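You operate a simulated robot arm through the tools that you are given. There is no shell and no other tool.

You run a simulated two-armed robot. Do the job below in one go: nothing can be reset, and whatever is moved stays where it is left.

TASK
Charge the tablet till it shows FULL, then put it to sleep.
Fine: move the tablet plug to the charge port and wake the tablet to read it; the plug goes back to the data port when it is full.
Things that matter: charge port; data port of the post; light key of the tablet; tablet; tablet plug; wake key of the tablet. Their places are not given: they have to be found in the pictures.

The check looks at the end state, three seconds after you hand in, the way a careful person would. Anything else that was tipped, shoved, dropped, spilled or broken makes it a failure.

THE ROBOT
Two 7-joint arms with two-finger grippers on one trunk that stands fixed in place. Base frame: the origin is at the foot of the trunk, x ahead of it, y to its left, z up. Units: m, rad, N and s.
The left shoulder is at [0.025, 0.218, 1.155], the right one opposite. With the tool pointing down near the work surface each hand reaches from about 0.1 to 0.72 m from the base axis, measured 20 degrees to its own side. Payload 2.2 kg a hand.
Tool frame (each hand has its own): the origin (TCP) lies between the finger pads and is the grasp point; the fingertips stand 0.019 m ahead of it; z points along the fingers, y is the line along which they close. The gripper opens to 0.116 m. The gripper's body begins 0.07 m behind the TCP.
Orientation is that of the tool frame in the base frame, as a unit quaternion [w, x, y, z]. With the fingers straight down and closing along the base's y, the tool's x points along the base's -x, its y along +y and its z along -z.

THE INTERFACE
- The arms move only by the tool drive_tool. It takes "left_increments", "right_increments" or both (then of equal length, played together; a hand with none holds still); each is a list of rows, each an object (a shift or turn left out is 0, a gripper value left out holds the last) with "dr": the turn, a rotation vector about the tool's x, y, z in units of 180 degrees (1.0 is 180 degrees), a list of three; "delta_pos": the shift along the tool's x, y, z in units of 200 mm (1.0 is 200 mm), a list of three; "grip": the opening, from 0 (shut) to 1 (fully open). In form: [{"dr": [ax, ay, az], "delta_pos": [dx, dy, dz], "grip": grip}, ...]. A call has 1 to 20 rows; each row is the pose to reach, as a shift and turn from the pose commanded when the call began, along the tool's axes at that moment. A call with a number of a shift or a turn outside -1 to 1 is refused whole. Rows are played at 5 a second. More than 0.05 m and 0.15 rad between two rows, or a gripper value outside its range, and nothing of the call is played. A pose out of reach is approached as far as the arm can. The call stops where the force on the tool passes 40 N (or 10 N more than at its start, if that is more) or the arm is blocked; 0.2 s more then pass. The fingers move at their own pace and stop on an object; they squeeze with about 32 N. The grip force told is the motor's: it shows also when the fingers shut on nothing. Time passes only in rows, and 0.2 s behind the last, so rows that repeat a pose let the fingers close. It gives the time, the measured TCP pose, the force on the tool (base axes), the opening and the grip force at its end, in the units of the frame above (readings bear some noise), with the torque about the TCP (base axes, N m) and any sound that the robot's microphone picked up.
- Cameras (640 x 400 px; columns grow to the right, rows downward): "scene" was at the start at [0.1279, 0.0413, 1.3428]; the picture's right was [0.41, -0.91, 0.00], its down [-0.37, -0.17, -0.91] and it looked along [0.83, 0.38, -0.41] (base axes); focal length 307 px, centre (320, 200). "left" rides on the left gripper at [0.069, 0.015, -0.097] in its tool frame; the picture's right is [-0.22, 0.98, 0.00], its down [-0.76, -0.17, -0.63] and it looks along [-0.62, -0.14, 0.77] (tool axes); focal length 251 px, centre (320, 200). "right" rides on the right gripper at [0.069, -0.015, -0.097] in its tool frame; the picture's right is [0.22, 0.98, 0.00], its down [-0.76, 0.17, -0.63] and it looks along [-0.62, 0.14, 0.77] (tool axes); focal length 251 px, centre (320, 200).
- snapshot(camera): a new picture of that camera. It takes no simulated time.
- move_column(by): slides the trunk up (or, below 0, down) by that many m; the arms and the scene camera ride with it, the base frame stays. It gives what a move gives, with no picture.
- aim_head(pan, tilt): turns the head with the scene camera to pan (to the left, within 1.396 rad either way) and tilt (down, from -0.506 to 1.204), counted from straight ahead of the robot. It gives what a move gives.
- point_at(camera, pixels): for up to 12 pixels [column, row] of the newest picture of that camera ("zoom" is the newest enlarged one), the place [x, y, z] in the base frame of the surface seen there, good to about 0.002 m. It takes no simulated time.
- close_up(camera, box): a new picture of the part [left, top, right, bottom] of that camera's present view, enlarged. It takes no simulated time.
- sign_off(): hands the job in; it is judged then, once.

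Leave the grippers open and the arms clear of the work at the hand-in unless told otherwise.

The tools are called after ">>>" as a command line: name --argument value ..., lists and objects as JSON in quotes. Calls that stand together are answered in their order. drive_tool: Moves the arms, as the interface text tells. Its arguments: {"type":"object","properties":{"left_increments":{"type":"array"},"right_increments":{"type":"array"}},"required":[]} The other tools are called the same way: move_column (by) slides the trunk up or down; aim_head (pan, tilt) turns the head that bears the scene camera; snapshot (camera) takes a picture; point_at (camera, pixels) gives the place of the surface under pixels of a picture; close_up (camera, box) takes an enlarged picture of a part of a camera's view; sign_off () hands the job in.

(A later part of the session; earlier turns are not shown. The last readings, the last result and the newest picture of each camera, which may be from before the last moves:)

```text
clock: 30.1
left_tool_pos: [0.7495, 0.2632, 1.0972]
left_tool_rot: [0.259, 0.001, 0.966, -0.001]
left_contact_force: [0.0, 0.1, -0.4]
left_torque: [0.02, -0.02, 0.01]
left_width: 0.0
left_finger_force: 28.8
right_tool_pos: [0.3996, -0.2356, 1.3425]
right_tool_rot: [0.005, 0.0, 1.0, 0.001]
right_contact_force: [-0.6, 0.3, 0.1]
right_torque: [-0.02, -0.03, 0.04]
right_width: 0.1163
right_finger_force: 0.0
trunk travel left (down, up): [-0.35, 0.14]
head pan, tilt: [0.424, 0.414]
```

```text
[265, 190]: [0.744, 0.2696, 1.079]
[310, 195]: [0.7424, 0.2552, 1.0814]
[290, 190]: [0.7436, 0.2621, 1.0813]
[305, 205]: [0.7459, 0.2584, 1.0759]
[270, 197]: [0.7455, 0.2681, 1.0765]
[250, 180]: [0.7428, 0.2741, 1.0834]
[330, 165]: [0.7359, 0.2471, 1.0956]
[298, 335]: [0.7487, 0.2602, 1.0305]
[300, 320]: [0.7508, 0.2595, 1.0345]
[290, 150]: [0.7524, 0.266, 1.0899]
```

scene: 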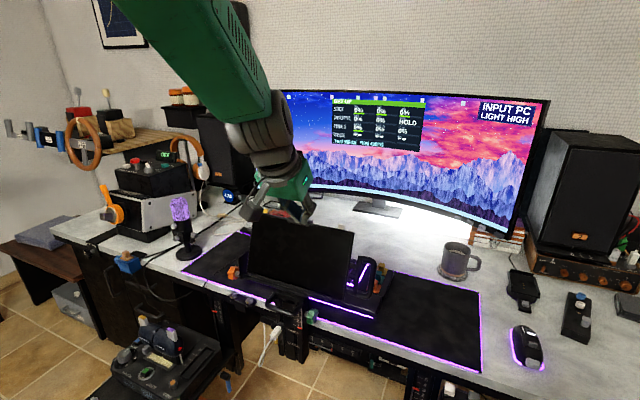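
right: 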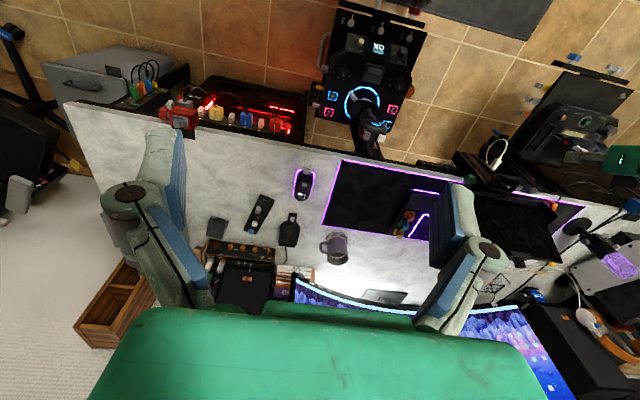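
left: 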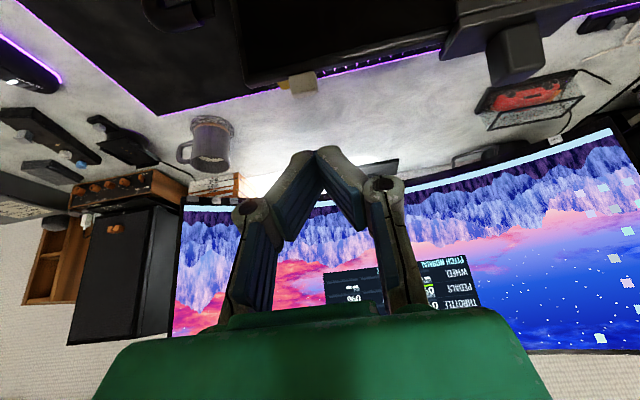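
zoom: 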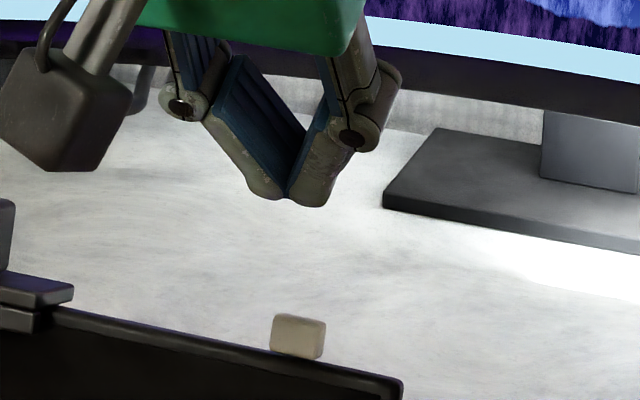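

The lowest fingertip edge is about 0.021 m below the TCP and 4 mm nearer the robot. I'll lower the fingers to about 6 mm above the white key, centred on it.

>>> drive_tool --left_increments '[{"delta_pos": [0.03, -0.005, 0.08]}, {"delta_pos": [0.0767, -0.01, 0.158]}, {"delta_pos": [0.0767, -0.01, 0.158]}]'

>>> close_up --camera "scene" --box '[325, 195, 365, 245]'

>>> close_up --camera "left" --box '[250, 80, 390, 180]'

```text
clock: 30.9
left_tool_pos: [0.753, 0.26, 1.0614]
left_tool_rot: [0.258, 0.001, 0.966, 0.0]
left_contact_force: [-1.0, 0.6, 1.0]
left_torque: [-0.01, -0.04, -0.03]
left_width: 0.0
left_finger_force: 28.5
right_tool_pos: [0.4004, -0.236, 1.343]
right_tool_rot: [0.003, 0.0, 1.0, 0.001]
right_contact_force: [-0.3, -0.4, 0.4]
right_torque: [-0.01, 0.0, -0.01]
right_width: 0.1159
right_finger_force: 0.0
trunk travel left (down, up): [-0.35, 0.14]
head pan, tilt: [0.424, 0.414]
```

```text
8.00 times, centred on (345, 220) of scene
```

zoom: 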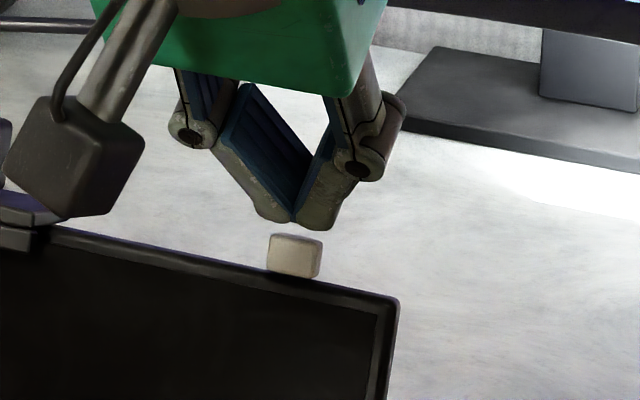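

```text
4.00 times, centred on (320, 130) of left
```

zoom: 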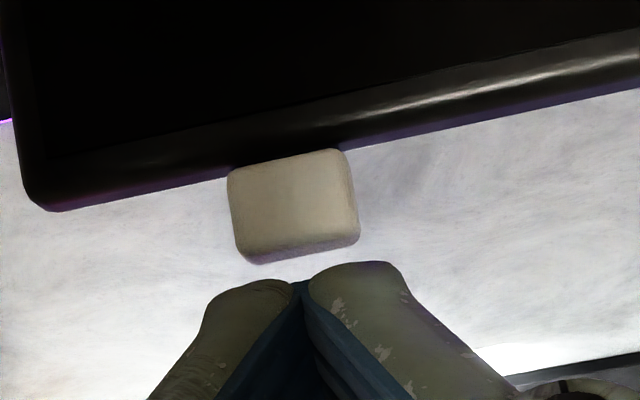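

The fingertips are centred about 5 mm above the white key. I'll press down in 1.5 mm steps and read the force.

>>> drive_tool --left_increments '[{"delta_pos": [0.005, 0, 0.00866]}, {"delta_pos": [0.01, 0, 0.0173]}, {"delta_pos": [0.015, 0, 0.026]}, {"delta_pos": [0.0175, 0, 0.0303]}]'

>>> close_up --camera "scene" --box '[240, 195, 365, 295]'

```text
clock: 31.9
left_tool_pos: [0.7516, 0.2597, 1.0531]
left_tool_rot: [0.257, 0.0, 0.966, 0.0]
left_contact_force: [0.7, -0.5, 2.2]
left_torque: [-0.01, 0.02, 0.03]
left_width: 0.0063
left_finger_force: 28.8
right_tool_pos: [0.402, -0.2367, 1.3417]
right_tool_rot: [0.004, 0.001, 1.0, 0.002]
right_contact_force: [-0.9, 0.0, 0.4]
right_torque: [0.01, 0.01, 0.0]
right_width: 0.116
right_finger_force: 0.1
trunk travel left (down, up): [-0.35, 0.14]
head pan, tilt: [0.424, 0.414]
heard: click
```

```text
4.00 times, centred on (302, 245) of scene
```

zoom: 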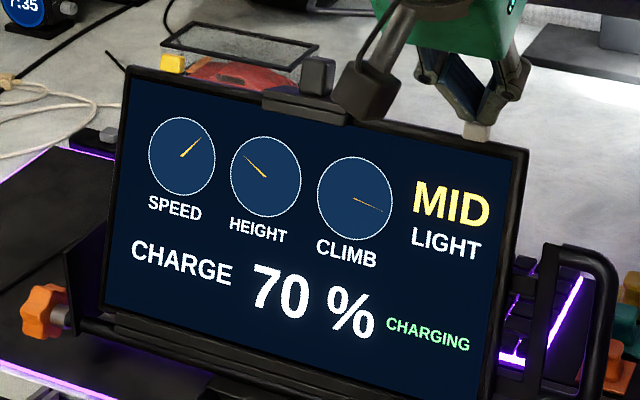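

I heard a click and the tablet woke. It shows CHARGE 70 %, CHARGING, and LIGHT MID. So white is the wake key, and I must leave the yellow one alone. I'll lift off straight up and let the charge run.

>>> drive_tool --left_increments '[{"delta_pos": [-0.0125, 0, -0.0217]}, {"delta_pos": [-0.025, 0, -0.0433]}, {"delta_pos": [-0.05, 0, -0.0866]}, {"delta_pos": [-0.1, 0, -0.173]}]'

>>> close_up --camera "scene" --box '[240, 195, 365, 295]'

```text
clock: 32.9
left_tool_pos: [0.7527, 0.26, 1.094]
left_tool_rot: [0.258, 0.001, 0.966, 0.0]
left_contact_force: [-0.7, -0.2, 0.4]
left_torque: [-0.04, -0.02, 0.03]
left_width: 0.0
left_finger_force: 28.7
right_tool_pos: [0.4011, -0.2369, 1.3425]
right_tool_rot: [0.003, 0.0, 1.0, 0.002]
right_contact_force: [1.2, 0.0, -0.9]
right_torque: [-0.01, 0.03, 0.03]
right_width: 0.1157
right_finger_force: 0.1
trunk travel left (down, up): [-0.35, 0.14]
head pan, tilt: [0.424, 0.414]
```

```text
4.00 times, centred on (302, 245) of scene
```

zoom: 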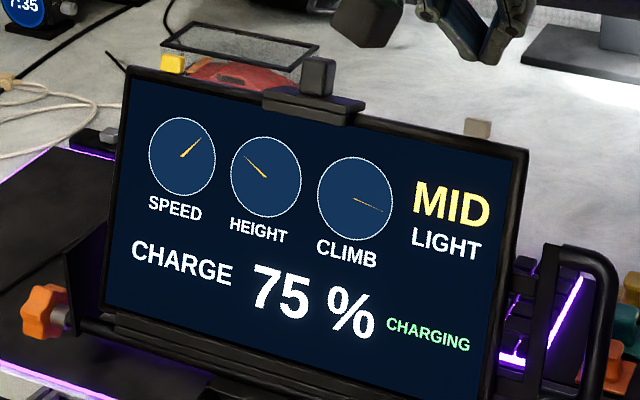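

The charge is at 75 % and rising about 5 % per second. While it charges, I'll bring the hand back off the tablet the way it came.

>>> drive_tool --left_increments '[{"delta_pos": [0.08, 0.016, -0.128]}, {"delta_pos": [0.22, 0.032, -0.256]}, {"delta_pos": [0.35, 0.048, -0.385]}, {"delta_pos": [0.48, 0.064, -0.513]}, {"delta_pos": [0.611, 0.08, -0.6415]}]'

>>> close_up --camera "scene" --box '[240, 195, 365, 295]'

```text
clock: 34.1
left_tool_pos: [0.5789, 0.2752, 1.1443]
left_tool_rot: [0.259, 0.001, 0.966, -0.002]
left_contact_force: [-0.3, 0.1, -0.3]
left_torque: [-0.06, -0.06, -0.03]
left_width: 0.0003
left_finger_force: 28.1
right_tool_pos: [0.3983, -0.2359, 1.3446]
right_tool_rot: [0.004, 0.0, 1.0, 0.001]
right_contact_force: [0.1, 0.1, 0.2]
right_torque: [-0.01, -0.03, 0.03]
right_width: 0.1161
right_finger_force: 0.1
trunk travel left (down, up): [-0.35, 0.14]
head pan, tilt: [0.424, 0.414]
```

```text
4.00 times, centred on (302, 245) of scene
```

zoom: 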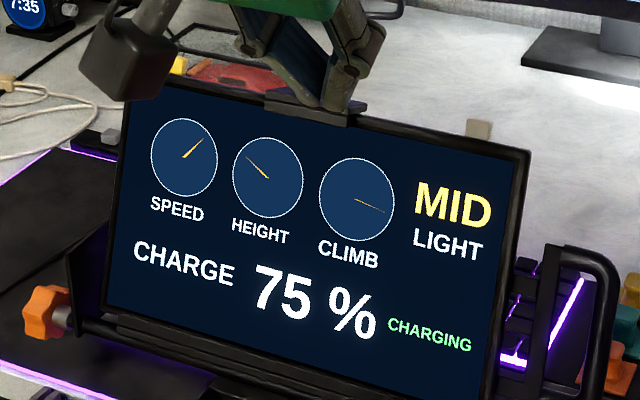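

It still reads 75 %, so the charge steps up more slowly than I thought. I'll bring the left hand to the stand-off height above the plug's line, (0.50, 0.40, 1.145), pitching back to 30° below horizontal and opening the fingers to 0.055 m.

>>> drive_tool --left_increments '[{"delta_pos": [0.069, 0.125, -0.04], "dr": [0, -0.0333, 0], "grip": 0.47}, {"delta_pos": [0.138, 0.25, -0.08], "dr": [0, -0.0667, 0], "grip": 0.47}, {"delta_pos": [0.207, 0.375, -0.12], "dr": [0, -0.1, 0], "grip": 0.47}, {"delta_pos": [0.276, 0.5, -0.16], "dr": [0, -0.1333, 0], "grip": 0.47}, {"delta_pos": [0.346, 0.6, -0.2], "dr": [0, -0.1667, 0], "grip": 0.47}, {"delta_pos": [0.346, 0.6, -0.2], "dr": [0, -0.1667, 0], "grip": 0.47}]'

>>> snapshot --camera "scene"

```text
clock: 35.5
left_tool_pos: [0.5016, 0.3982, 1.1424]
left_tool_rot: [0.499, 0.0, 0.866, 0.0]
left_contact_force: [1.0, -0.5, -0.4]
left_torque: [-0.01, 0.0, 0.0]
left_width: 0.0543
left_finger_force: 0.1
right_tool_pos: [0.4015, -0.234, 1.3418]
right_tool_rot: [0.003, 0.0, 1.0, -0.001]
right_contact_force: [0.0, -0.3, 0.1]
right_torque: [0.0, 0.04, -0.04]
right_width: 0.116
right_finger_force: 0.1
trunk travel left (down, up): [-0.35, 0.14]
head pan, tilt: [0.424, 0.414]
```

```text
taken
```

scene: 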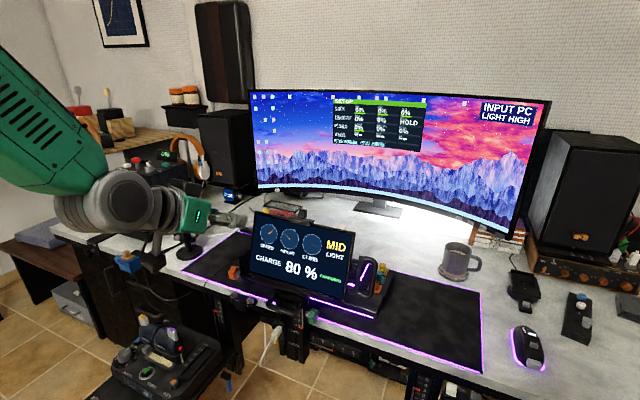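

It shows 80 % now, and the arm is in a good elbow-out posture. I'll lower the trunk fully by 0.35 m so the hand comes to about z 0.79, in front of the post and below the handle.

>>> move_column --by -0.35

>>> snapshot --camera "scene"

>>> snapshot --camera "left"

```text
clock: 38.9
left_tool_pos: [0.5023, 0.3983, 0.7935]
left_tool_rot: [0.499, 0.0, 0.866, 0.0]
left_contact_force: [0.7, 0.1, -0.7]
left_torque: [0.05, 0.0, -0.01]
left_width: 0.0546
left_finger_force: 0.0
right_tool_pos: [0.4019, -0.2345, 0.993]
right_tool_rot: [0.003, 0.0, 1.0, 0.0]
right_contact_force: [-0.8, -0.4, -0.3]
right_torque: [-0.01, -0.01, 0.0]
right_width: 0.1158
right_finger_force: 0.1
trunk travel left (down, up): [0.0, 0.49]
head pan, tilt: [0.424, 0.414]
```

```text
taken
```

scene: 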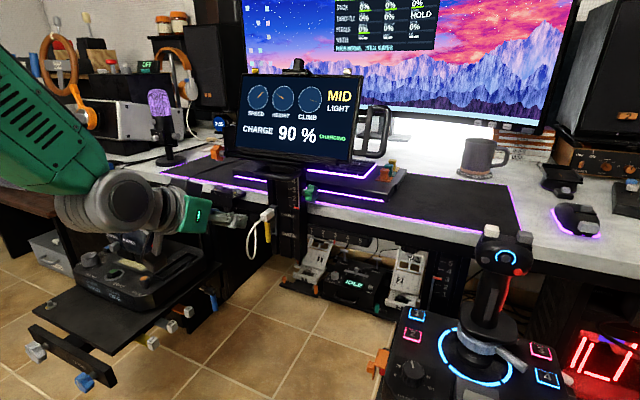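

```text
taken
```

left: 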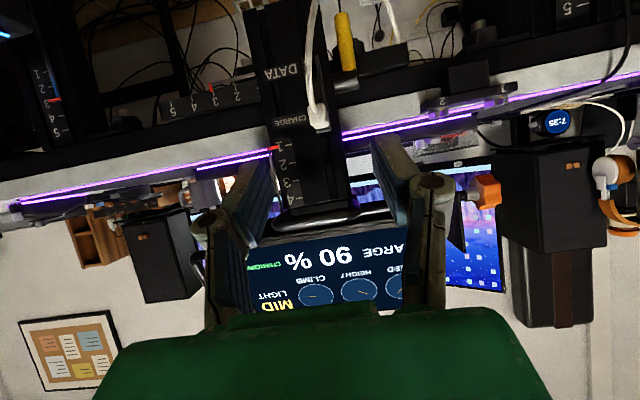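

It shows 90 %. From here the scene camera sees the plug and post clearly at about (270, 215). I'll zoom in to measure the plug in the CHARGE port.

>>> close_up --camera "scene" --box '[245, 190, 309, 250]'

```text
6.67 times, centred on (277, 220) of scene
```

zoom: 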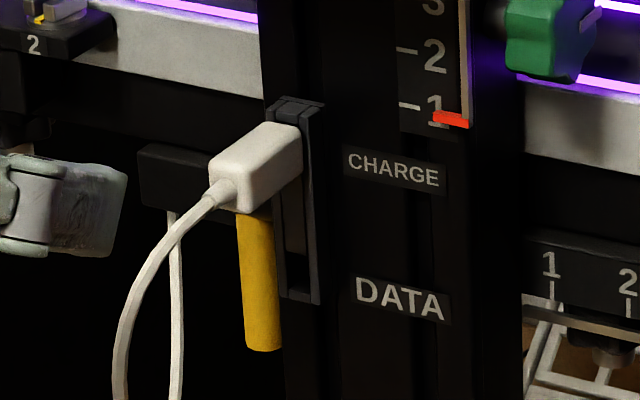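

>>> point_at --camera "zoom" --pixels '[[265, 140], [225, 165], [290, 130], [255, 185], [245, 205], [290, 170], [240, 170], [298, 115], [298, 240], [298, 270], [298, 290], [308, 200]]'

>>> point_at --camera "zoom" --pixels '[[215, 192], [195, 205], [160, 240], [125, 310], [120, 380], [175, 300], [175, 380], [178, 230], [100, 200], [60, 200]]'

```text
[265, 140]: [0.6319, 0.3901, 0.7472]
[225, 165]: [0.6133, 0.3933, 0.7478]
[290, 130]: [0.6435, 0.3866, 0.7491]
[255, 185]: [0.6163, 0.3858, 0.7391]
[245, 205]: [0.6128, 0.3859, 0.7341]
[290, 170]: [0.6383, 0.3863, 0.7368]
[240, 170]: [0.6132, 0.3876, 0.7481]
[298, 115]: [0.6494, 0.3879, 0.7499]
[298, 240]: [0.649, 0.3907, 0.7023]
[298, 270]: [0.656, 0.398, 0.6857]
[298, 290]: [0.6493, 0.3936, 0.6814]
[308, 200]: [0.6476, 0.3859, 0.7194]
```

```text
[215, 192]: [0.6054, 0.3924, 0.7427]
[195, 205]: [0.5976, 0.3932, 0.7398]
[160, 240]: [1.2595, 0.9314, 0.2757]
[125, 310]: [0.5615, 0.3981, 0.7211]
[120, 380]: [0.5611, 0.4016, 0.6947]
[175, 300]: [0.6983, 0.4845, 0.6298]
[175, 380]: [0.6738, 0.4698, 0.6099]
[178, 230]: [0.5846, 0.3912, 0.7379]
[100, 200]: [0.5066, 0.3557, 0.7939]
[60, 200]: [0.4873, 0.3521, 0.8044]
```

The plug sits fully in the CHARGE port, centred at about (0.630, 0.3925, 0.7405). I'll move to 8 cm short of the grasp point along the finger direction while the charge finishes.

>>> drive_tool --left_increments '[{"delta_pos": [-0.036, -0.015, 0.126]}, {"delta_pos": [-0.073, -0.029, 0.252]}, {"delta_pos": [-0.073, -0.029, 0.252]}, {"delta_pos": [-0.073, -0.029, 0.252]}, {"delta_pos": [-0.073, -0.029, 0.252]}, {"delta_pos": [-0.073, -0.029, 0.252]}]'

>>> close_up --camera "scene" --box '[200, 60, 400, 260]'

>>> close_up --camera "left" --box '[220, 40, 460, 240]'

```text
clock: 40.3
left_tool_pos: [0.554, 0.3914, 0.7794]
left_tool_rot: [0.499, 0.0, 0.866, 0.0]
left_contact_force: [-0.1, -0.2, 0.3]
left_torque: [0.0, 0.0, 0.01]
left_width: 0.0546
left_finger_force: 0.1
right_tool_pos: [0.4005, -0.2346, 0.9933]
right_tool_rot: [0.004, 0.0, 1.0, 0.001]
right_contact_force: [1.5, 0.1, -0.2]
right_torque: [0.01, 0.04, -0.02]
right_width: 0.1159
right_finger_force: 0.1
trunk travel left (down, up): [0.0, 0.49]
head pan, tilt: [0.424, 0.414]
```

```text
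2.00 times, centred on (300, 160) of scene
```

zoom: 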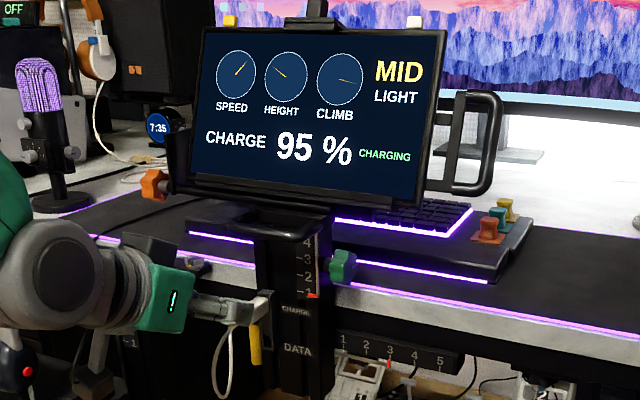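

```text
2.00 times, centred on (340, 140) of left
```

zoom: 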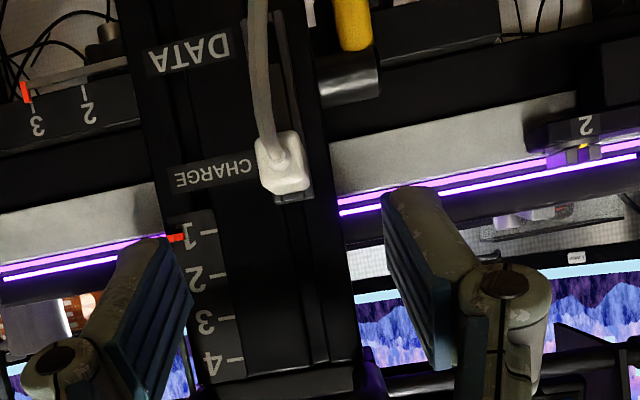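

It's at 95 %. The plug is centred between the fingers. I'll hold still for about 3 seconds to let it finish.

>>> drive_tool --left_increments '[{"delta_pos": [0, 0, 0]}, {"delta_pos": [0, 0, 0]}, {"delta_pos": [0, 0, 0]}, {"delta_pos": [0, 0, 0]}, {"delta_pos": [0, 0, 0]}, {"delta_pos": [0, 0, 0]}, {"delta_pos": [0, 0, 0]}, {"delta_pos": [0, 0, 0]}, {"delta_pos": [0, 0, 0]}, {"delta_pos": [0, 0, 0]}, {"delta_pos": [0, 0, 0]}, {"delta_pos": [0, 0, 0]}]'

>>> close_up --camera "scene" --box '[200, 60, 400, 260]'

```text
clock: 42.9
left_tool_pos: [0.5531, 0.3911, 0.7797]
left_tool_rot: [0.499, 0.001, 0.867, 0.0]
left_contact_force: [-1.2, -0.7, -0.4]
left_torque: [0.0, 0.02, 0.0]
left_width: 0.0542
left_finger_force: 0.1
right_tool_pos: [0.4012, -0.235, 0.9923]
right_tool_rot: [0.004, 0.0, 1.0, 0.001]
right_contact_force: [0.0, 0.2, 0.3]
right_torque: [0.01, -0.02, -0.02]
right_width: 0.1158
right_finger_force: 0.0
trunk travel left (down, up): [0.0, 0.49]
head pan, tilt: [0.424, 0.414]
```

```text
2.00 times, centred on (300, 160) of scene
```

zoom: 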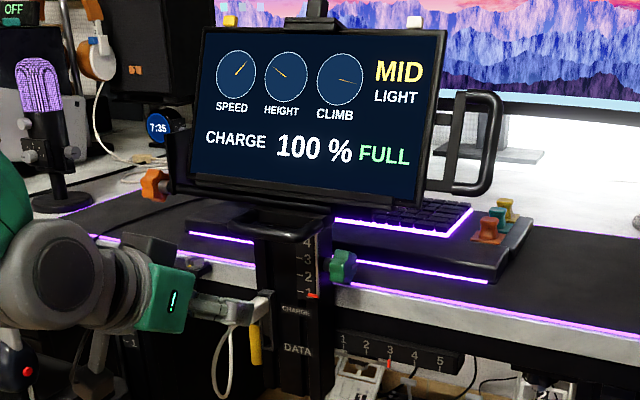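

The tablet shows 100 % FULL. I'll advance 7.9 cm to the plug and close on it.

>>> drive_tool --left_increments '[{"delta_pos": [-0.001, 0.002, 0.132], "grip": 0.47}, {"delta_pos": [-0.003, 0.004, 0.264], "grip": 0.47}, {"delta_pos": [-0.004, 0.006, 0.36], "grip": 0.47}, {"delta_pos": [-0.004, 0.006, 0.396], "grip": 0.47}, {"delta_pos": [-0.004, 0.006, 0.396], "grip": 0.3}, {"delta_pos": [-0.004, 0.006, 0.396], "grip": 0.0}, {"delta_pos": [-0.004, 0.006, 0.396], "grip": 0.0}, {"delta_pos": [-0.004, 0.006, 0.396], "grip": 0.0}]'

>>> close_up --camera "scene" --box '[245, 190, 309, 250]'

>>> close_up --camera "left" --box '[220, 60, 420, 240]'

```text
clock: 44.7
left_tool_pos: [0.6216, 0.393, 0.74]
left_tool_rot: [0.5, 0.001, 0.866, -0.001]
left_contact_force: [1.6, -0.6, -0.8]
left_torque: [0.01, 0.01, -0.02]
left_width: 0.0159
left_finger_force: 32.2
right_tool_pos: [0.4003, -0.2338, 0.9932]
right_tool_rot: [0.004, 0.001, 1.0, 0.001]
right_contact_force: [-0.6, -0.6, 0.1]
right_torque: [-0.02, -0.01, 0.02]
right_width: 0.1161
right_finger_force: 0.1
trunk travel left (down, up): [0.0, 0.49]
head pan, tilt: [0.424, 0.414]
```

```text
6.67 times, centred on (277, 220) of scene
```

zoom: 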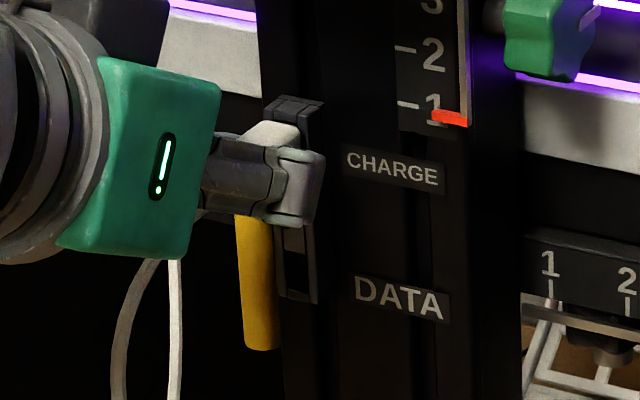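

```text
2.22 times, centred on (320, 150) of left
```

zoom: 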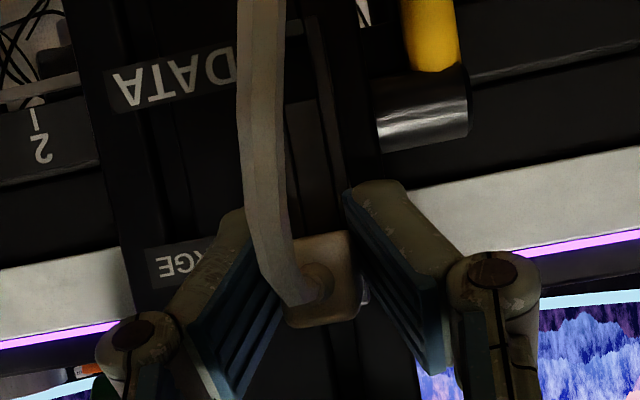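

The plug is gripped: 0.0159 m at 32 N. I'll pull it straight back 3.5 cm along -x.

>>> drive_tool --left_increments '[{"delta_pos": [0.0125, 0, -0.0217]}, {"delta_pos": [0.025, 0, -0.0433]}, {"delta_pos": [0.0375, 0, -0.065]}, {"delta_pos": [0.05, 0, -0.0866]}, {"delta_pos": [0.0625, 0, -0.108]}, {"delta_pos": [0.075, 0, -0.13]}, {"delta_pos": [0.0875, 0, -0.1516]}, {"delta_pos": [0.0875, 0, -0.1516]}]'

>>> close_up --camera "scene" --box '[245, 190, 309, 250]'

```text
clock: 46.5
left_tool_pos: [0.5857, 0.3931, 0.7398]
left_tool_rot: [0.5, 0.0, 0.866, 0.0]
left_contact_force: [0.4, -0.3, -0.9]
left_torque: [-0.01, -0.02, 0.0]
left_width: 0.016
left_finger_force: 32.6
right_tool_pos: [0.4019, -0.2344, 0.9919]
right_tool_rot: [0.004, 0.0, 1.0, 0.001]
right_contact_force: [0.1, 0.2, 0.3]
right_torque: [-0.04, -0.01, -0.02]
right_width: 0.1161
right_finger_force: 0.0
trunk travel left (down, up): [0.0, 0.49]
head pan, tilt: [0.424, 0.414]
```

```text
6.67 times, centred on (277, 220) of scene
```

zoom: 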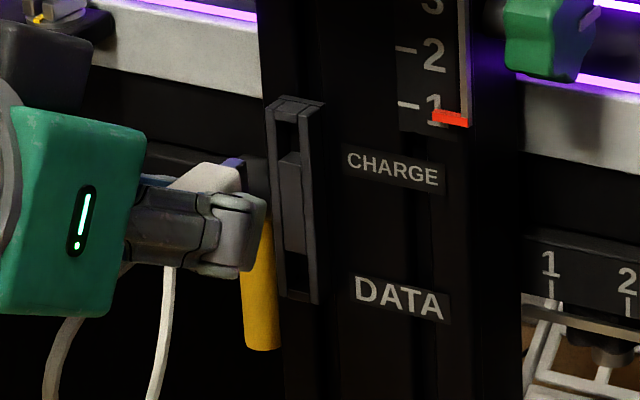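

The plug is out, and both openings show clearly. I'll measure the DATA opening's edges for the insertion height.

>>> point_at --camera "zoom" --pixels '[[292, 112], [290, 125], [291, 152], [292, 165], [295, 240], [295, 250], [296, 262], [297, 280], [298, 288], [300, 297], [275, 270], [313, 270]]'

```text
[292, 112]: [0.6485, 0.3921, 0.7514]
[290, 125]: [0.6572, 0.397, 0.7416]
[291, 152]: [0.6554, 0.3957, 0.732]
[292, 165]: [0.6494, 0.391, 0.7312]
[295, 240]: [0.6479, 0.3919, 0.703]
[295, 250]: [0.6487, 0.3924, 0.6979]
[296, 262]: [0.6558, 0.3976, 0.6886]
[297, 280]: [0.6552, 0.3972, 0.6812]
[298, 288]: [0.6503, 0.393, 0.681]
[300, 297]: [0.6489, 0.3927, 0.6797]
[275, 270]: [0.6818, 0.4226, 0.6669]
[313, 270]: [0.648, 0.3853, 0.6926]
```

The DATA opening spans z 0.681–0.698. I'll lower the plug 4.97 cm straight down to that height.

>>> drive_tool --left_increments '[{"delta_pos": [0.0717, 0, 0.0414]}, {"delta_pos": [0.1435, 0, 0.0829]}, {"delta_pos": [0.2152, 0, 0.1243]}, {"delta_pos": [0.2152, 0, 0.1243]}]'

>>> close_up --camera "scene" --box '[245, 195, 309, 255]'

>>> close_up --camera "left" --box '[220, 60, 420, 240]'

```text
clock: 47.5
left_tool_pos: [0.5858, 0.3924, 0.6916]
left_tool_rot: [0.499, 0.001, 0.867, 0.0]
left_contact_force: [0.9, -0.3, 0.4]
left_torque: [0.02, 0.0, -0.01]
left_width: 0.0156
left_finger_force: 31.2
right_tool_pos: [0.4013, -0.2351, 0.9932]
right_tool_rot: [0.004, 0.0, 1.0, 0.001]
right_contact_force: [0.3, 0.4, -0.5]
right_torque: [-0.02, 0.01, -0.03]
right_width: 0.1159
right_finger_force: 0.0
trunk travel left (down, up): [0.0, 0.49]
head pan, tilt: [0.424, 0.414]
```

```text
6.67 times, centred on (277, 225) of scene
```

zoom: 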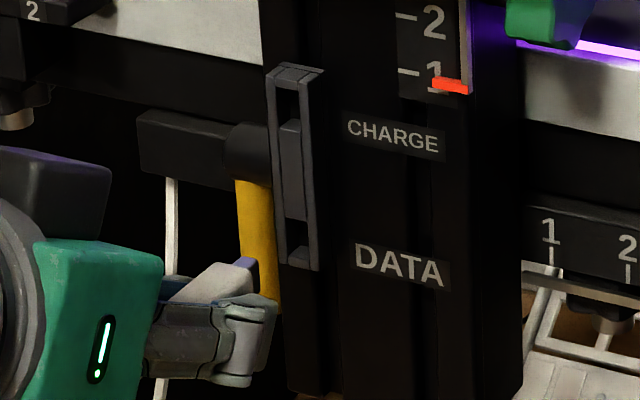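

```text
2.22 times, centred on (320, 150) of left
```

zoom: 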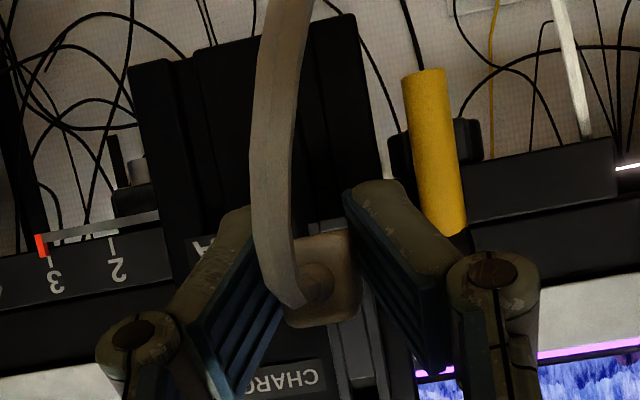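

I'll check the plug's height now against the opening (plug top face at about (215, 278)).

>>> point_at --camera "zoom" --pixels '[[215, 278], [200, 288], [230, 270], [185, 292], [222, 285], [295, 215], [299, 262]]'

```text
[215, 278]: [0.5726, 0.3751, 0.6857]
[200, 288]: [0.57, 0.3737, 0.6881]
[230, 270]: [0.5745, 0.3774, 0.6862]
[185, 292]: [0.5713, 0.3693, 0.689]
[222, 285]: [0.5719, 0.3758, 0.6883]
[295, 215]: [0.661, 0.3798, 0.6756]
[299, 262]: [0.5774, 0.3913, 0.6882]
```

Those points were taken from the left camera's enlargement. I'll take the scene one again and measure.

>>> close_up --camera "scene" --box '[255, 215, 295, 255]'

```text
10.00 times, centred on (275, 235) of scene
```

zoom: 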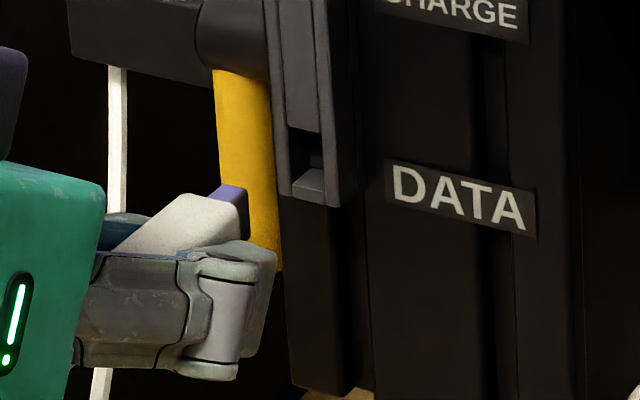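

>>> point_at --camera "zoom" --pixels '[[180, 225], [205, 210], [160, 235], [230, 195], [238, 205], [220, 225], [305, 125], [305, 145], [308, 170], [308, 180], [300, 90]]'

```text
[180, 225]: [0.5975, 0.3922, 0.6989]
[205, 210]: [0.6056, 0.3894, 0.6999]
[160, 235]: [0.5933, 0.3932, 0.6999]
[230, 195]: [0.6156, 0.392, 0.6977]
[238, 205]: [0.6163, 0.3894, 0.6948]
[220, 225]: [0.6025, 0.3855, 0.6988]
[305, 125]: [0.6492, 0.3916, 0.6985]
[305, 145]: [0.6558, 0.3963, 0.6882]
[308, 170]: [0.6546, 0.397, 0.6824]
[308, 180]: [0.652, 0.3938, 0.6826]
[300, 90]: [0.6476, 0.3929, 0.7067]
```

The plug's top is at z≈0.699, the same as when it originally sat in DATA, and its dark tip lines up with the opening. I'll push forward 2.9 cm, then the last millimetres slowly.

>>> drive_tool --left_increments '[{"delta_pos": [-0.0125, 0, 0.0217]}, {"delta_pos": [-0.025, 0, 0.0433]}, {"delta_pos": [-0.0375, 0, 0.065]}, {"delta_pos": [-0.05, 0, 0.0866]}, {"delta_pos": [-0.0625, 0, 0.108]}, {"delta_pos": [-0.0725, 0, 0.1256]}, {"delta_pos": [-0.0763, 0, 0.1321]}, {"delta_pos": [-0.08, 0, 0.1386]}, {"delta_pos": [-0.0838, 0, 0.1451]}, {"delta_pos": [-0.0875, 0, 0.1516]}, {"delta_pos": [-0.0875, 0, 0.1516]}]'

>>> close_up --camera "scene" --box '[255, 215, 295, 255]'

```text
clock: 49.9
left_tool_pos: [0.6222, 0.3931, 0.6914]
left_tool_rot: [0.499, 0.002, 0.866, -0.001]
left_contact_force: [0.1, -0.3, -0.2]
left_torque: [0.02, 0.01, 0.01]
left_width: 0.0158
left_finger_force: 31.9
right_tool_pos: [0.4007, -0.2351, 0.9917]
right_tool_rot: [0.004, 0.001, 1.0, 0.001]
right_contact_force: [-0.3, -0.3, -0.6]
right_torque: [-0.04, 0.02, -0.01]
right_width: 0.1161
right_finger_force: 0.0
trunk travel left (down, up): [0.0, 0.49]
head pan, tilt: [0.424, 0.414]
```

```text
10.00 times, centred on (275, 235) of scene
```

zoom: 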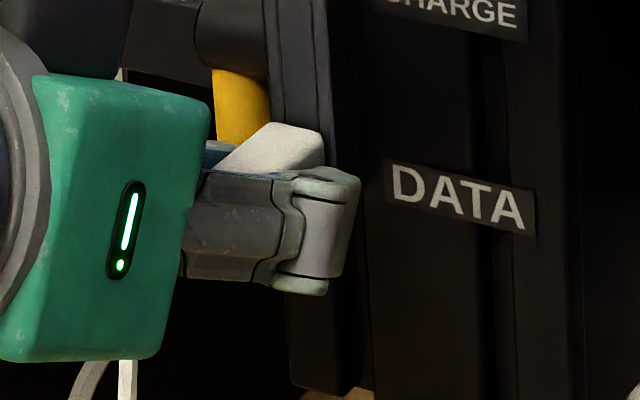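

The plug is back at the DATA port and no force shows yet. I'll push up to 2.5 mm more to seat it firmly, watching the reaction.

>>> drive_tool --left_increments '[{"delta_pos": [-0.0025, 0, 0.0043]}, {"delta_pos": [-0.005, 0, 0.0087]}, {"delta_pos": [-0.005, 0, 0.0087]}]'

```text
clock: 50.7
left_tool_pos: [0.6218, 0.3915, 0.6922]
left_tool_rot: [0.499, 0.0, 0.867, -0.001]
left_contact_force: [-23.5, 2.1, 2.4]
left_torque: [0.02, -0.13, 0.06]
left_width: 0.0155
left_finger_force: 32.3
right_tool_pos: [0.4001, -0.2343, 0.9931]
right_tool_rot: [0.003, 0.0, 1.0, 0.001]
right_contact_force: [0.2, -0.4, -0.2]
right_torque: [0.0, 0.03, -0.03]
right_width: 0.1157
right_finger_force: 0.0
trunk travel left (down, up): [0.0, 0.49]
head pan, tilt: [0.424, 0.414]
```

It's firmly seated, with 23.5 N of reaction and the same depth as before. I'll relax, open the fingers to 0.055 m and check that the plug stays.

>>> drive_tool --left_increments '[{"delta_pos": [0.005, 0, -0.0087], "grip": 0.0}, {"delta_pos": [0.005, 0, -0.0087], "grip": 0.25}, {"delta_pos": [0.005, 0, -0.0087], "grip": 0.47}, {"delta_pos": [0.005, 0, -0.0087], "grip": 0.47}]'

>>> close_up --camera "scene" --box '[245, 205, 309, 265]'

>>> close_up --camera "scene" --box '[225, 60, 370, 170]'

```text
clock: 51.7
left_tool_pos: [0.6212, 0.3919, 0.6919]
left_tool_rot: [0.5, 0.0, 0.866, 0.0]
left_contact_force: [-0.4, -0.1, -0.5]
left_torque: [0.0, -0.01, 0.03]
left_width: 0.0548
left_finger_force: 0.0
right_tool_pos: [0.4008, -0.235, 0.9925]
right_tool_rot: [0.003, 0.001, 1.0, 0.001]
right_contact_force: [0.6, -0.9, -1.3]
right_torque: [-0.01, 0.0, -0.05]
right_width: 0.116
right_finger_force: 0.0
trunk travel left (down, up): [0.0, 0.49]
head pan, tilt: [0.424, 0.414]
```

```text
6.67 times, centred on (277, 235) of scene
```

zoom: 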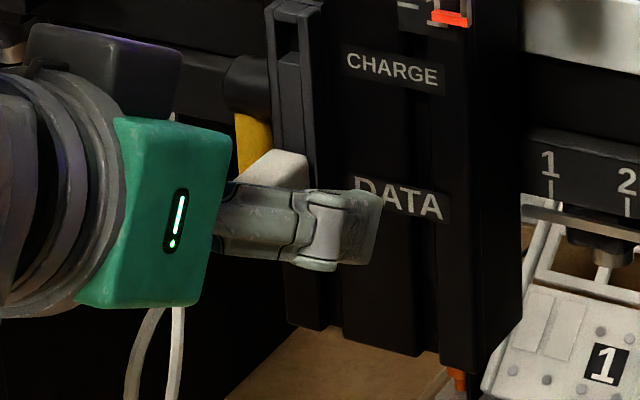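

```text
3.64 times, centred on (298, 115) of scene
```

zoom: 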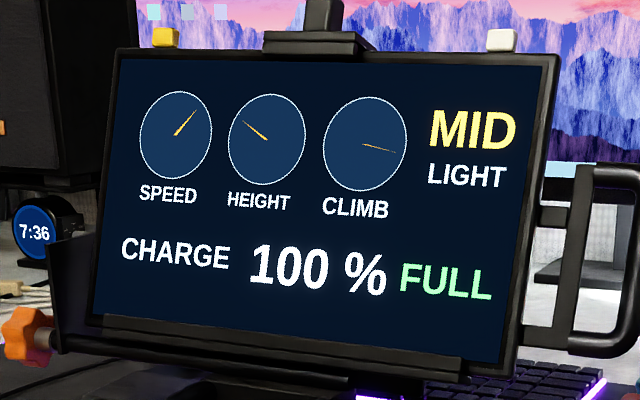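

The plug stays in DATA, and the tablet still shows 100 % FULL and LIGHT MID. I'll withdraw along the finger direction.

>>> drive_tool --left_increments '[{"delta_pos": [0, 0, -0.1]}, {"delta_pos": [0, 0, -0.25]}, {"delta_pos": [0, 0, -0.45]}, {"delta_pos": [0, 0, -0.65]}]'

>>> close_up --camera "scene" --box '[245, 205, 309, 265]'

>>> snapshot --camera "scene"

```text
clock: 52.7
left_tool_pos: [0.5084, 0.3917, 0.7583]
left_tool_rot: [0.5, 0.001, 0.866, 0.0]
left_contact_force: [-0.8, -0.7, 0.7]
left_torque: [0.0, -0.01, 0.0]
left_width: 0.0546
left_finger_force: 0.1
right_tool_pos: [0.4009, -0.2352, 0.9919]
right_tool_rot: [0.005, -0.001, 1.0, 0.0]
right_contact_force: [-0.6, 0.0, 0.1]
right_torque: [0.02, -0.02, 0.03]
right_width: 0.1159
right_finger_force: 0.0
trunk travel left (down, up): [0.0, 0.49]
head pan, tilt: [0.424, 0.414]
```

```text
6.67 times, centred on (277, 235) of scene
```

zoom: 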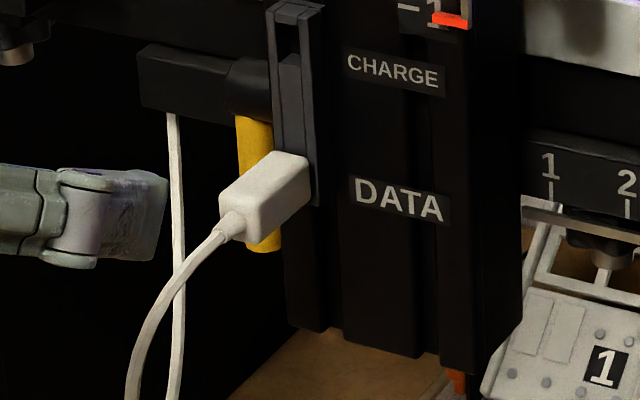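

```text
taken
```

scene: 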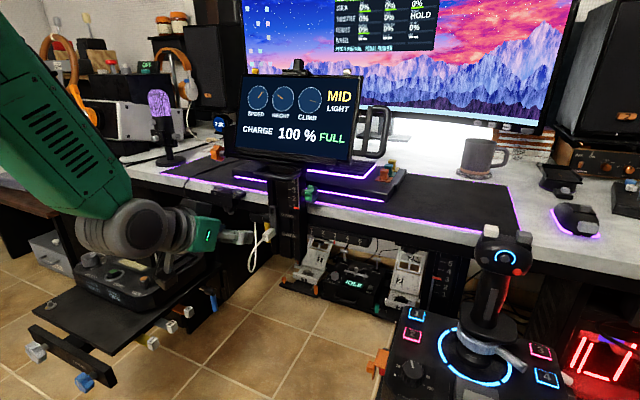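

I'll verify the plug's depth in DATA against its original place (cable end at x 0.613, top z 0.699).

>>> point_at --camera "zoom" --pixels '[[228, 200], [265, 175], [290, 160], [245, 235], [285, 205], [250, 200]]'

```text
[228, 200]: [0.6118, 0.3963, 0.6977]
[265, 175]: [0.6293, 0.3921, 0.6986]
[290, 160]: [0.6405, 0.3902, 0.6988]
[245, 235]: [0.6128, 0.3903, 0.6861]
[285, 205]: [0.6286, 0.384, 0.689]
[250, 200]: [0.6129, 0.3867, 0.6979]
```

The plug matches its original seat. Next I'll raise the trunk 0.35 m to return the hand to key height.

>>> move_column --by 0.35

>>> snapshot --camera "scene"

```text
clock: 56.1
left_tool_pos: [0.5083, 0.394, 1.1073]
left_tool_rot: [0.499, 0.0, 0.866, 0.0]
left_contact_force: [0.1, -1.4, 0.0]
left_torque: [0.01, -0.01, 0.01]
left_width: 0.0545
left_finger_force: 0.0
right_tool_pos: [0.4015, -0.2342, 1.3435]
right_tool_rot: [0.003, 0.0, 1.0, 0.001]
right_contact_force: [0.7, 0.5, 1.1]
right_torque: [0.03, 0.0, 0.04]
right_width: 0.1159
right_finger_force: 0.0
trunk travel left (down, up): [-0.35, 0.14]
head pan, tilt: [0.424, 0.414]
```

```text
taken
```

scene: 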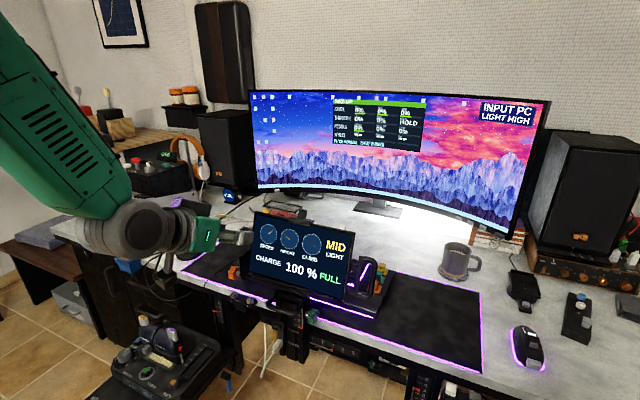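

The tablet is awake, FULL, and the plug is in DATA. I'll close the fingers and move back to the waypoint in front of the white key with the steeper tilt.

>>> drive_tool --left_increments '[{"delta_pos": [-0.067, -0.116, 0.03], "dr": [0, 0.0333, 0], "grip": 0.0}, {"delta_pos": [-0.133, -0.232, 0.07], "dr": [0, 0.0667, 0], "grip": 0.0}, {"delta_pos": [-0.2, -0.348, 0.12], "dr": [0, 0.1, 0], "grip": 0.0}, {"delta_pos": [-0.266, -0.464, 0.17], "dr": [0, 0.1333, 0], "grip": 0.0}, {"delta_pos": [-0.333, -0.585, 0.2175], "dr": [0, 0.1667, 0], "grip": 0.0}, {"delta_pos": [-0.333, -0.585, 0.2175], "dr": [0, 0.1667, 0], "grip": 0.0}]'

>>> snapshot --camera "scene"

```text
clock: 57.5
left_tool_pos: [0.5801, 0.2749, 1.1439]
left_tool_rot: [0.258, 0.001, 0.966, 0.001]
left_contact_force: [-0.6, 0.8, 0.3]
left_torque: [0.02, 0.04, -0.01]
left_width: 0.0
left_finger_force: 28.6
right_tool_pos: [0.4015, -0.236, 1.3413]
right_tool_rot: [0.004, 0.001, 1.0, 0.002]
right_contact_force: [0.5, -0.2, -0.5]
right_torque: [-0.02, -0.03, 0.01]
right_width: 0.116
right_finger_force: 0.1
trunk travel left (down, up): [-0.35, 0.14]
head pan, tilt: [0.424, 0.414]
```

```text
taken
```

scene: 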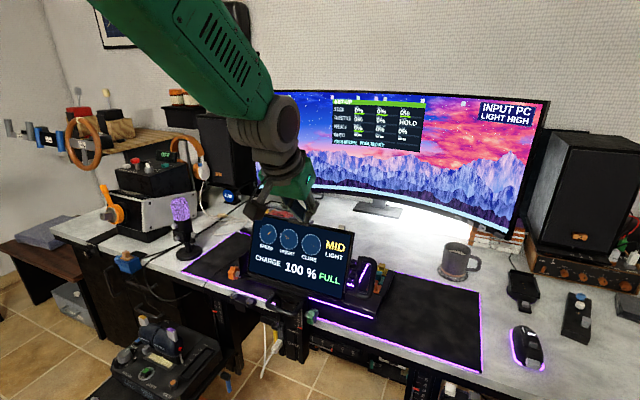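

Now I'll go over the white key again, with the tips about 3.5 cm above it.

>>> drive_tool --left_increments '[{"delta_pos": [-0.124, -0.015, 0.13]}, {"delta_pos": [-0.249, -0.029, 0.259]}, {"delta_pos": [-0.373, -0.044, 0.389]}, {"delta_pos": [-0.498, -0.058, 0.518]}, {"delta_pos": [-0.622, -0.0725, 0.648]}, {"delta_pos": [-0.622, -0.0725, 0.648]}]'

>>> close_up --camera "scene" --box '[325, 185, 365, 235]'

```text
clock: 59.0
left_tool_pos: [0.7519, 0.2601, 1.0936]
left_tool_rot: [0.258, 0.001, 0.966, 0.001]
left_contact_force: [-0.3, 0.6, 0.2]
left_torque: [-0.03, -0.04, -0.04]
left_width: 0.0
left_finger_force: 28.0
right_tool_pos: [0.3985, -0.2362, 1.3428]
right_tool_rot: [0.005, 0.0, 1.0, 0.001]
right_contact_force: [-1.5, 0.3, 0.9]
right_torque: [0.01, -0.01, 0.0]
right_width: 0.1159
right_finger_force: 0.2
trunk travel left (down, up): [-0.35, 0.14]
head pan, tilt: [0.424, 0.414]
```

```text
8.00 times, centred on (345, 210) of scene
```

zoom: 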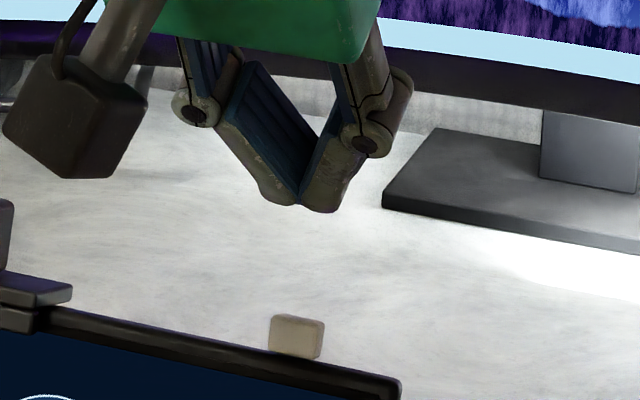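

The fingers are centred over the white key. I'll press down to the same depth that clicked before (TCP z ≈ 1.053), slowly at the end.

>>> drive_tool --left_increments '[{"delta_pos": [0.04, 0, 0.0693]}, {"delta_pos": [0.08, 0, 0.1386]}, {"delta_pos": [0.085, 0, 0.1472]}, {"delta_pos": [0.09, 0, 0.1559]}, {"delta_pos": [0.095, 0, 0.1645]}, {"delta_pos": [0.1, 0, 0.1732]}]'

>>> close_up --camera "scene" --box '[240, 195, 365, 295]'

```text
clock: 60.4
left_tool_pos: [0.7533, 0.259, 1.0532]
left_tool_rot: [0.258, 0.0, 0.966, 0.0]
left_contact_force: [-0.3, 0.7, 1.8]
left_torque: [0.0, -0.02, 0.0]
left_width: 0.0062
left_finger_force: 28.7
right_tool_pos: [0.4002, -0.2364, 1.3422]
right_tool_rot: [0.003, 0.0, 1.0, 0.002]
right_contact_force: [0.2, 0.8, 0.6]
right_torque: [-0.01, 0.0, 0.02]
right_width: 0.116
right_finger_force: 0.0
trunk travel left (down, up): [-0.35, 0.14]
head pan, tilt: [0.424, 0.414]
heard: click
```

```text
4.00 times, centred on (302, 245) of scene
```

zoom: 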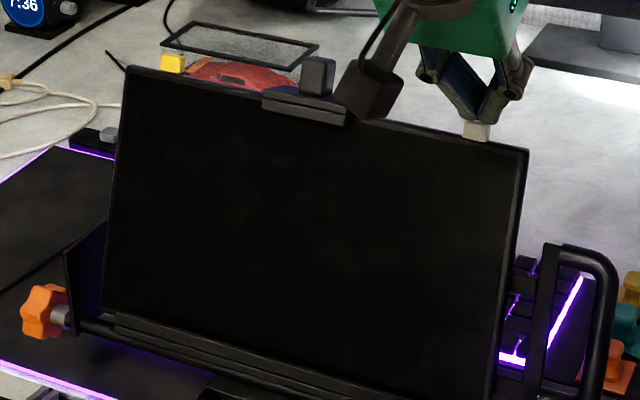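

The key clicked and the screen went dark, so the tablet is asleep. I'll lift straight up off the key.

>>> drive_tool --left_increments '[{"delta_pos": [-0.0125, 0, -0.0217]}, {"delta_pos": [-0.025, 0, -0.0433]}, {"delta_pos": [-0.05, 0, -0.0866]}, {"delta_pos": [-0.1, 0, -0.173]}]'

>>> close_up --camera "scene" --box '[240, 195, 365, 295]'

```text
clock: 61.4
left_tool_pos: [0.7518, 0.2592, 1.0953]
left_tool_rot: [0.258, 0.0, 0.966, 0.001]
left_contact_force: [-0.1, -0.2, -0.2]
left_torque: [0.0, -0.02, -0.02]
left_width: 0.0
left_finger_force: 28.6
right_tool_pos: [0.401, -0.2368, 1.3427]
right_tool_rot: [0.004, 0.0, 1.0, 0.002]
right_contact_force: [-0.2, 0.4, 0.1]
right_torque: [0.02, -0.04, 0.01]
right_width: 0.116
right_finger_force: 0.0
trunk travel left (down, up): [-0.35, 0.14]
head pan, tilt: [0.424, 0.414]
```

```text
4.00 times, centred on (302, 245) of scene
```

zoom: 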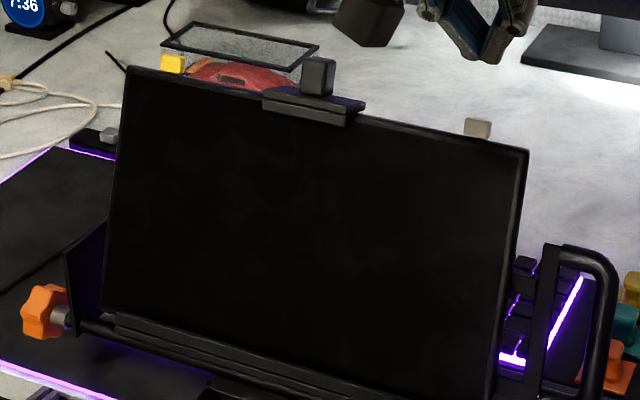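

The tablet stays dark and the key is back up. I'll retreat the left hand from the tablet.

>>> drive_tool --left_increments '[{"delta_pos": [0.08, 0.016, -0.128]}, {"delta_pos": [0.22, 0.032, -0.256]}, {"delta_pos": [0.35, 0.048, -0.385]}, {"delta_pos": [0.48, 0.064, -0.513]}, {"delta_pos": [0.611, 0.08, -0.6415]}]'

```text
clock: 62.5
left_tool_pos: [0.58, 0.2757, 1.1451]
left_tool_rot: [0.258, 0.0, 0.966, 0.002]
left_contact_force: [-0.3, 0.1, 0.6]
left_torque: [-0.04, -0.03, -0.02]
left_width: 0.0001
left_finger_force: 28.5
right_tool_pos: [0.3985, -0.2349, 1.3437]
right_tool_rot: [0.004, 0.0, 1.0, 0.002]
right_contact_force: [-0.9, -0.8, -0.3]
right_torque: [0.0, -0.01, 0.03]
right_width: 0.1162
right_finger_force: 0.1
trunk travel left (down, up): [-0.35, 0.14]
head pan, tilt: [0.424, 0.414]
```

Now I'll bring it further back and to the left, well clear, and open the gripper.

>>> drive_tool --left_increments '[{"delta_pos": [0.066, 0.15, -0.086]}, {"delta_pos": [0.132, 0.3, -0.172]}, {"delta_pos": [0.198, 0.45, -0.258]}, {"delta_pos": [0.263, 0.6, -0.344], "grip": 0.3}, {"delta_pos": [0.33, 0.75, -0.43], "grip": 0.7}, {"delta_pos": [0.395, 0.9, -0.516], "grip": 1.0}, {"delta_pos": [0.395, 0.9, -0.516], "grip": 1.0}, {"delta_pos": [0.395, 0.9, -0.516], "grip": 1.0}]'

>>> snapshot --camera "scene"

>>> close_up --camera "scene" --box '[230, 200, 390, 385]'

```text
clock: 64.3
left_tool_pos: [0.4641, 0.4586, 1.1934]
left_tool_rot: [0.258, 0.001, 0.966, -0.001]
left_contact_force: [-0.2, -0.9, -0.5]
left_torque: [-0.04, 0.0, -0.02]
left_width: 0.1158
left_finger_force: 0.1
right_tool_pos: [0.4033, -0.2347, 1.3426]
right_tool_rot: [0.003, 0.0, 1.0, 0.002]
right_contact_force: [0.6, 0.0, -0.1]
right_torque: [0.01, -0.03, 0.01]
right_width: 0.1158
right_finger_force: 0.0
trunk travel left (down, up): [-0.35, 0.14]
head pan, tilt: [0.424, 0.414]
```

```text
taken
```

scene: 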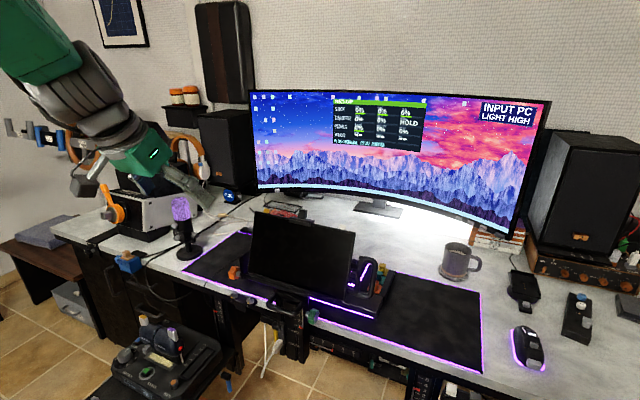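

```text
2.16 times, centred on (310, 292) of scene
```

zoom: 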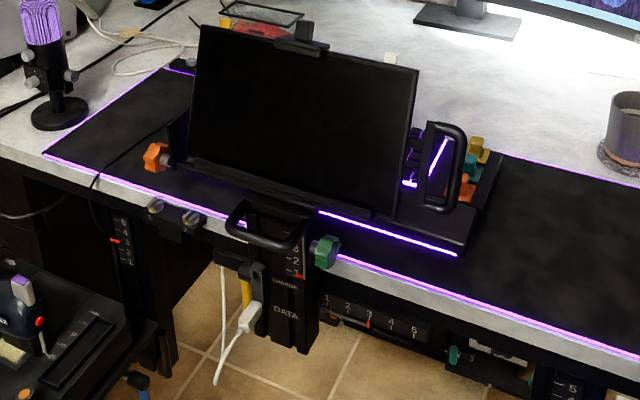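

The tablet is asleep, the plug is in DATA, and both arms are clear and open. One last close look at the plug and the throttle console to make sure nothing was disturbed.

>>> close_up --camera "scene" --box '[245, 320, 315, 375]'

>>> close_up --camera "scene" --box '[90, 280, 250, 400]'

```text
7.27 times, centred on (280, 348) of scene
```

zoom: 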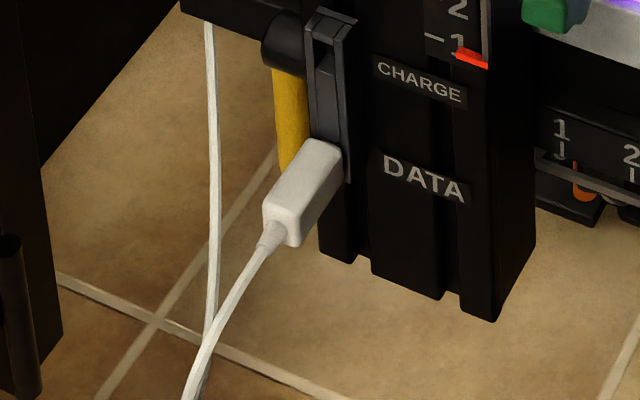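

```text
3.33 times, centred on (170, 340) of scene
```

zoom: 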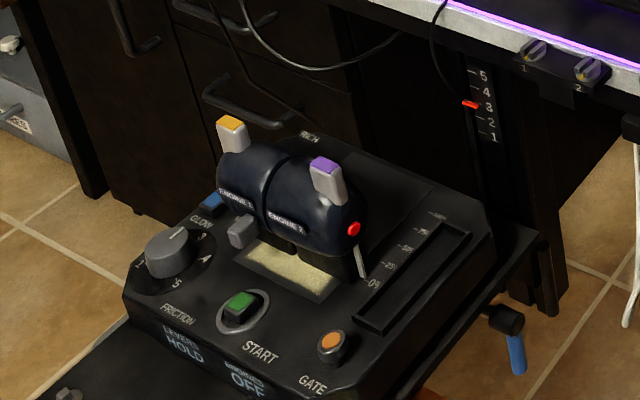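

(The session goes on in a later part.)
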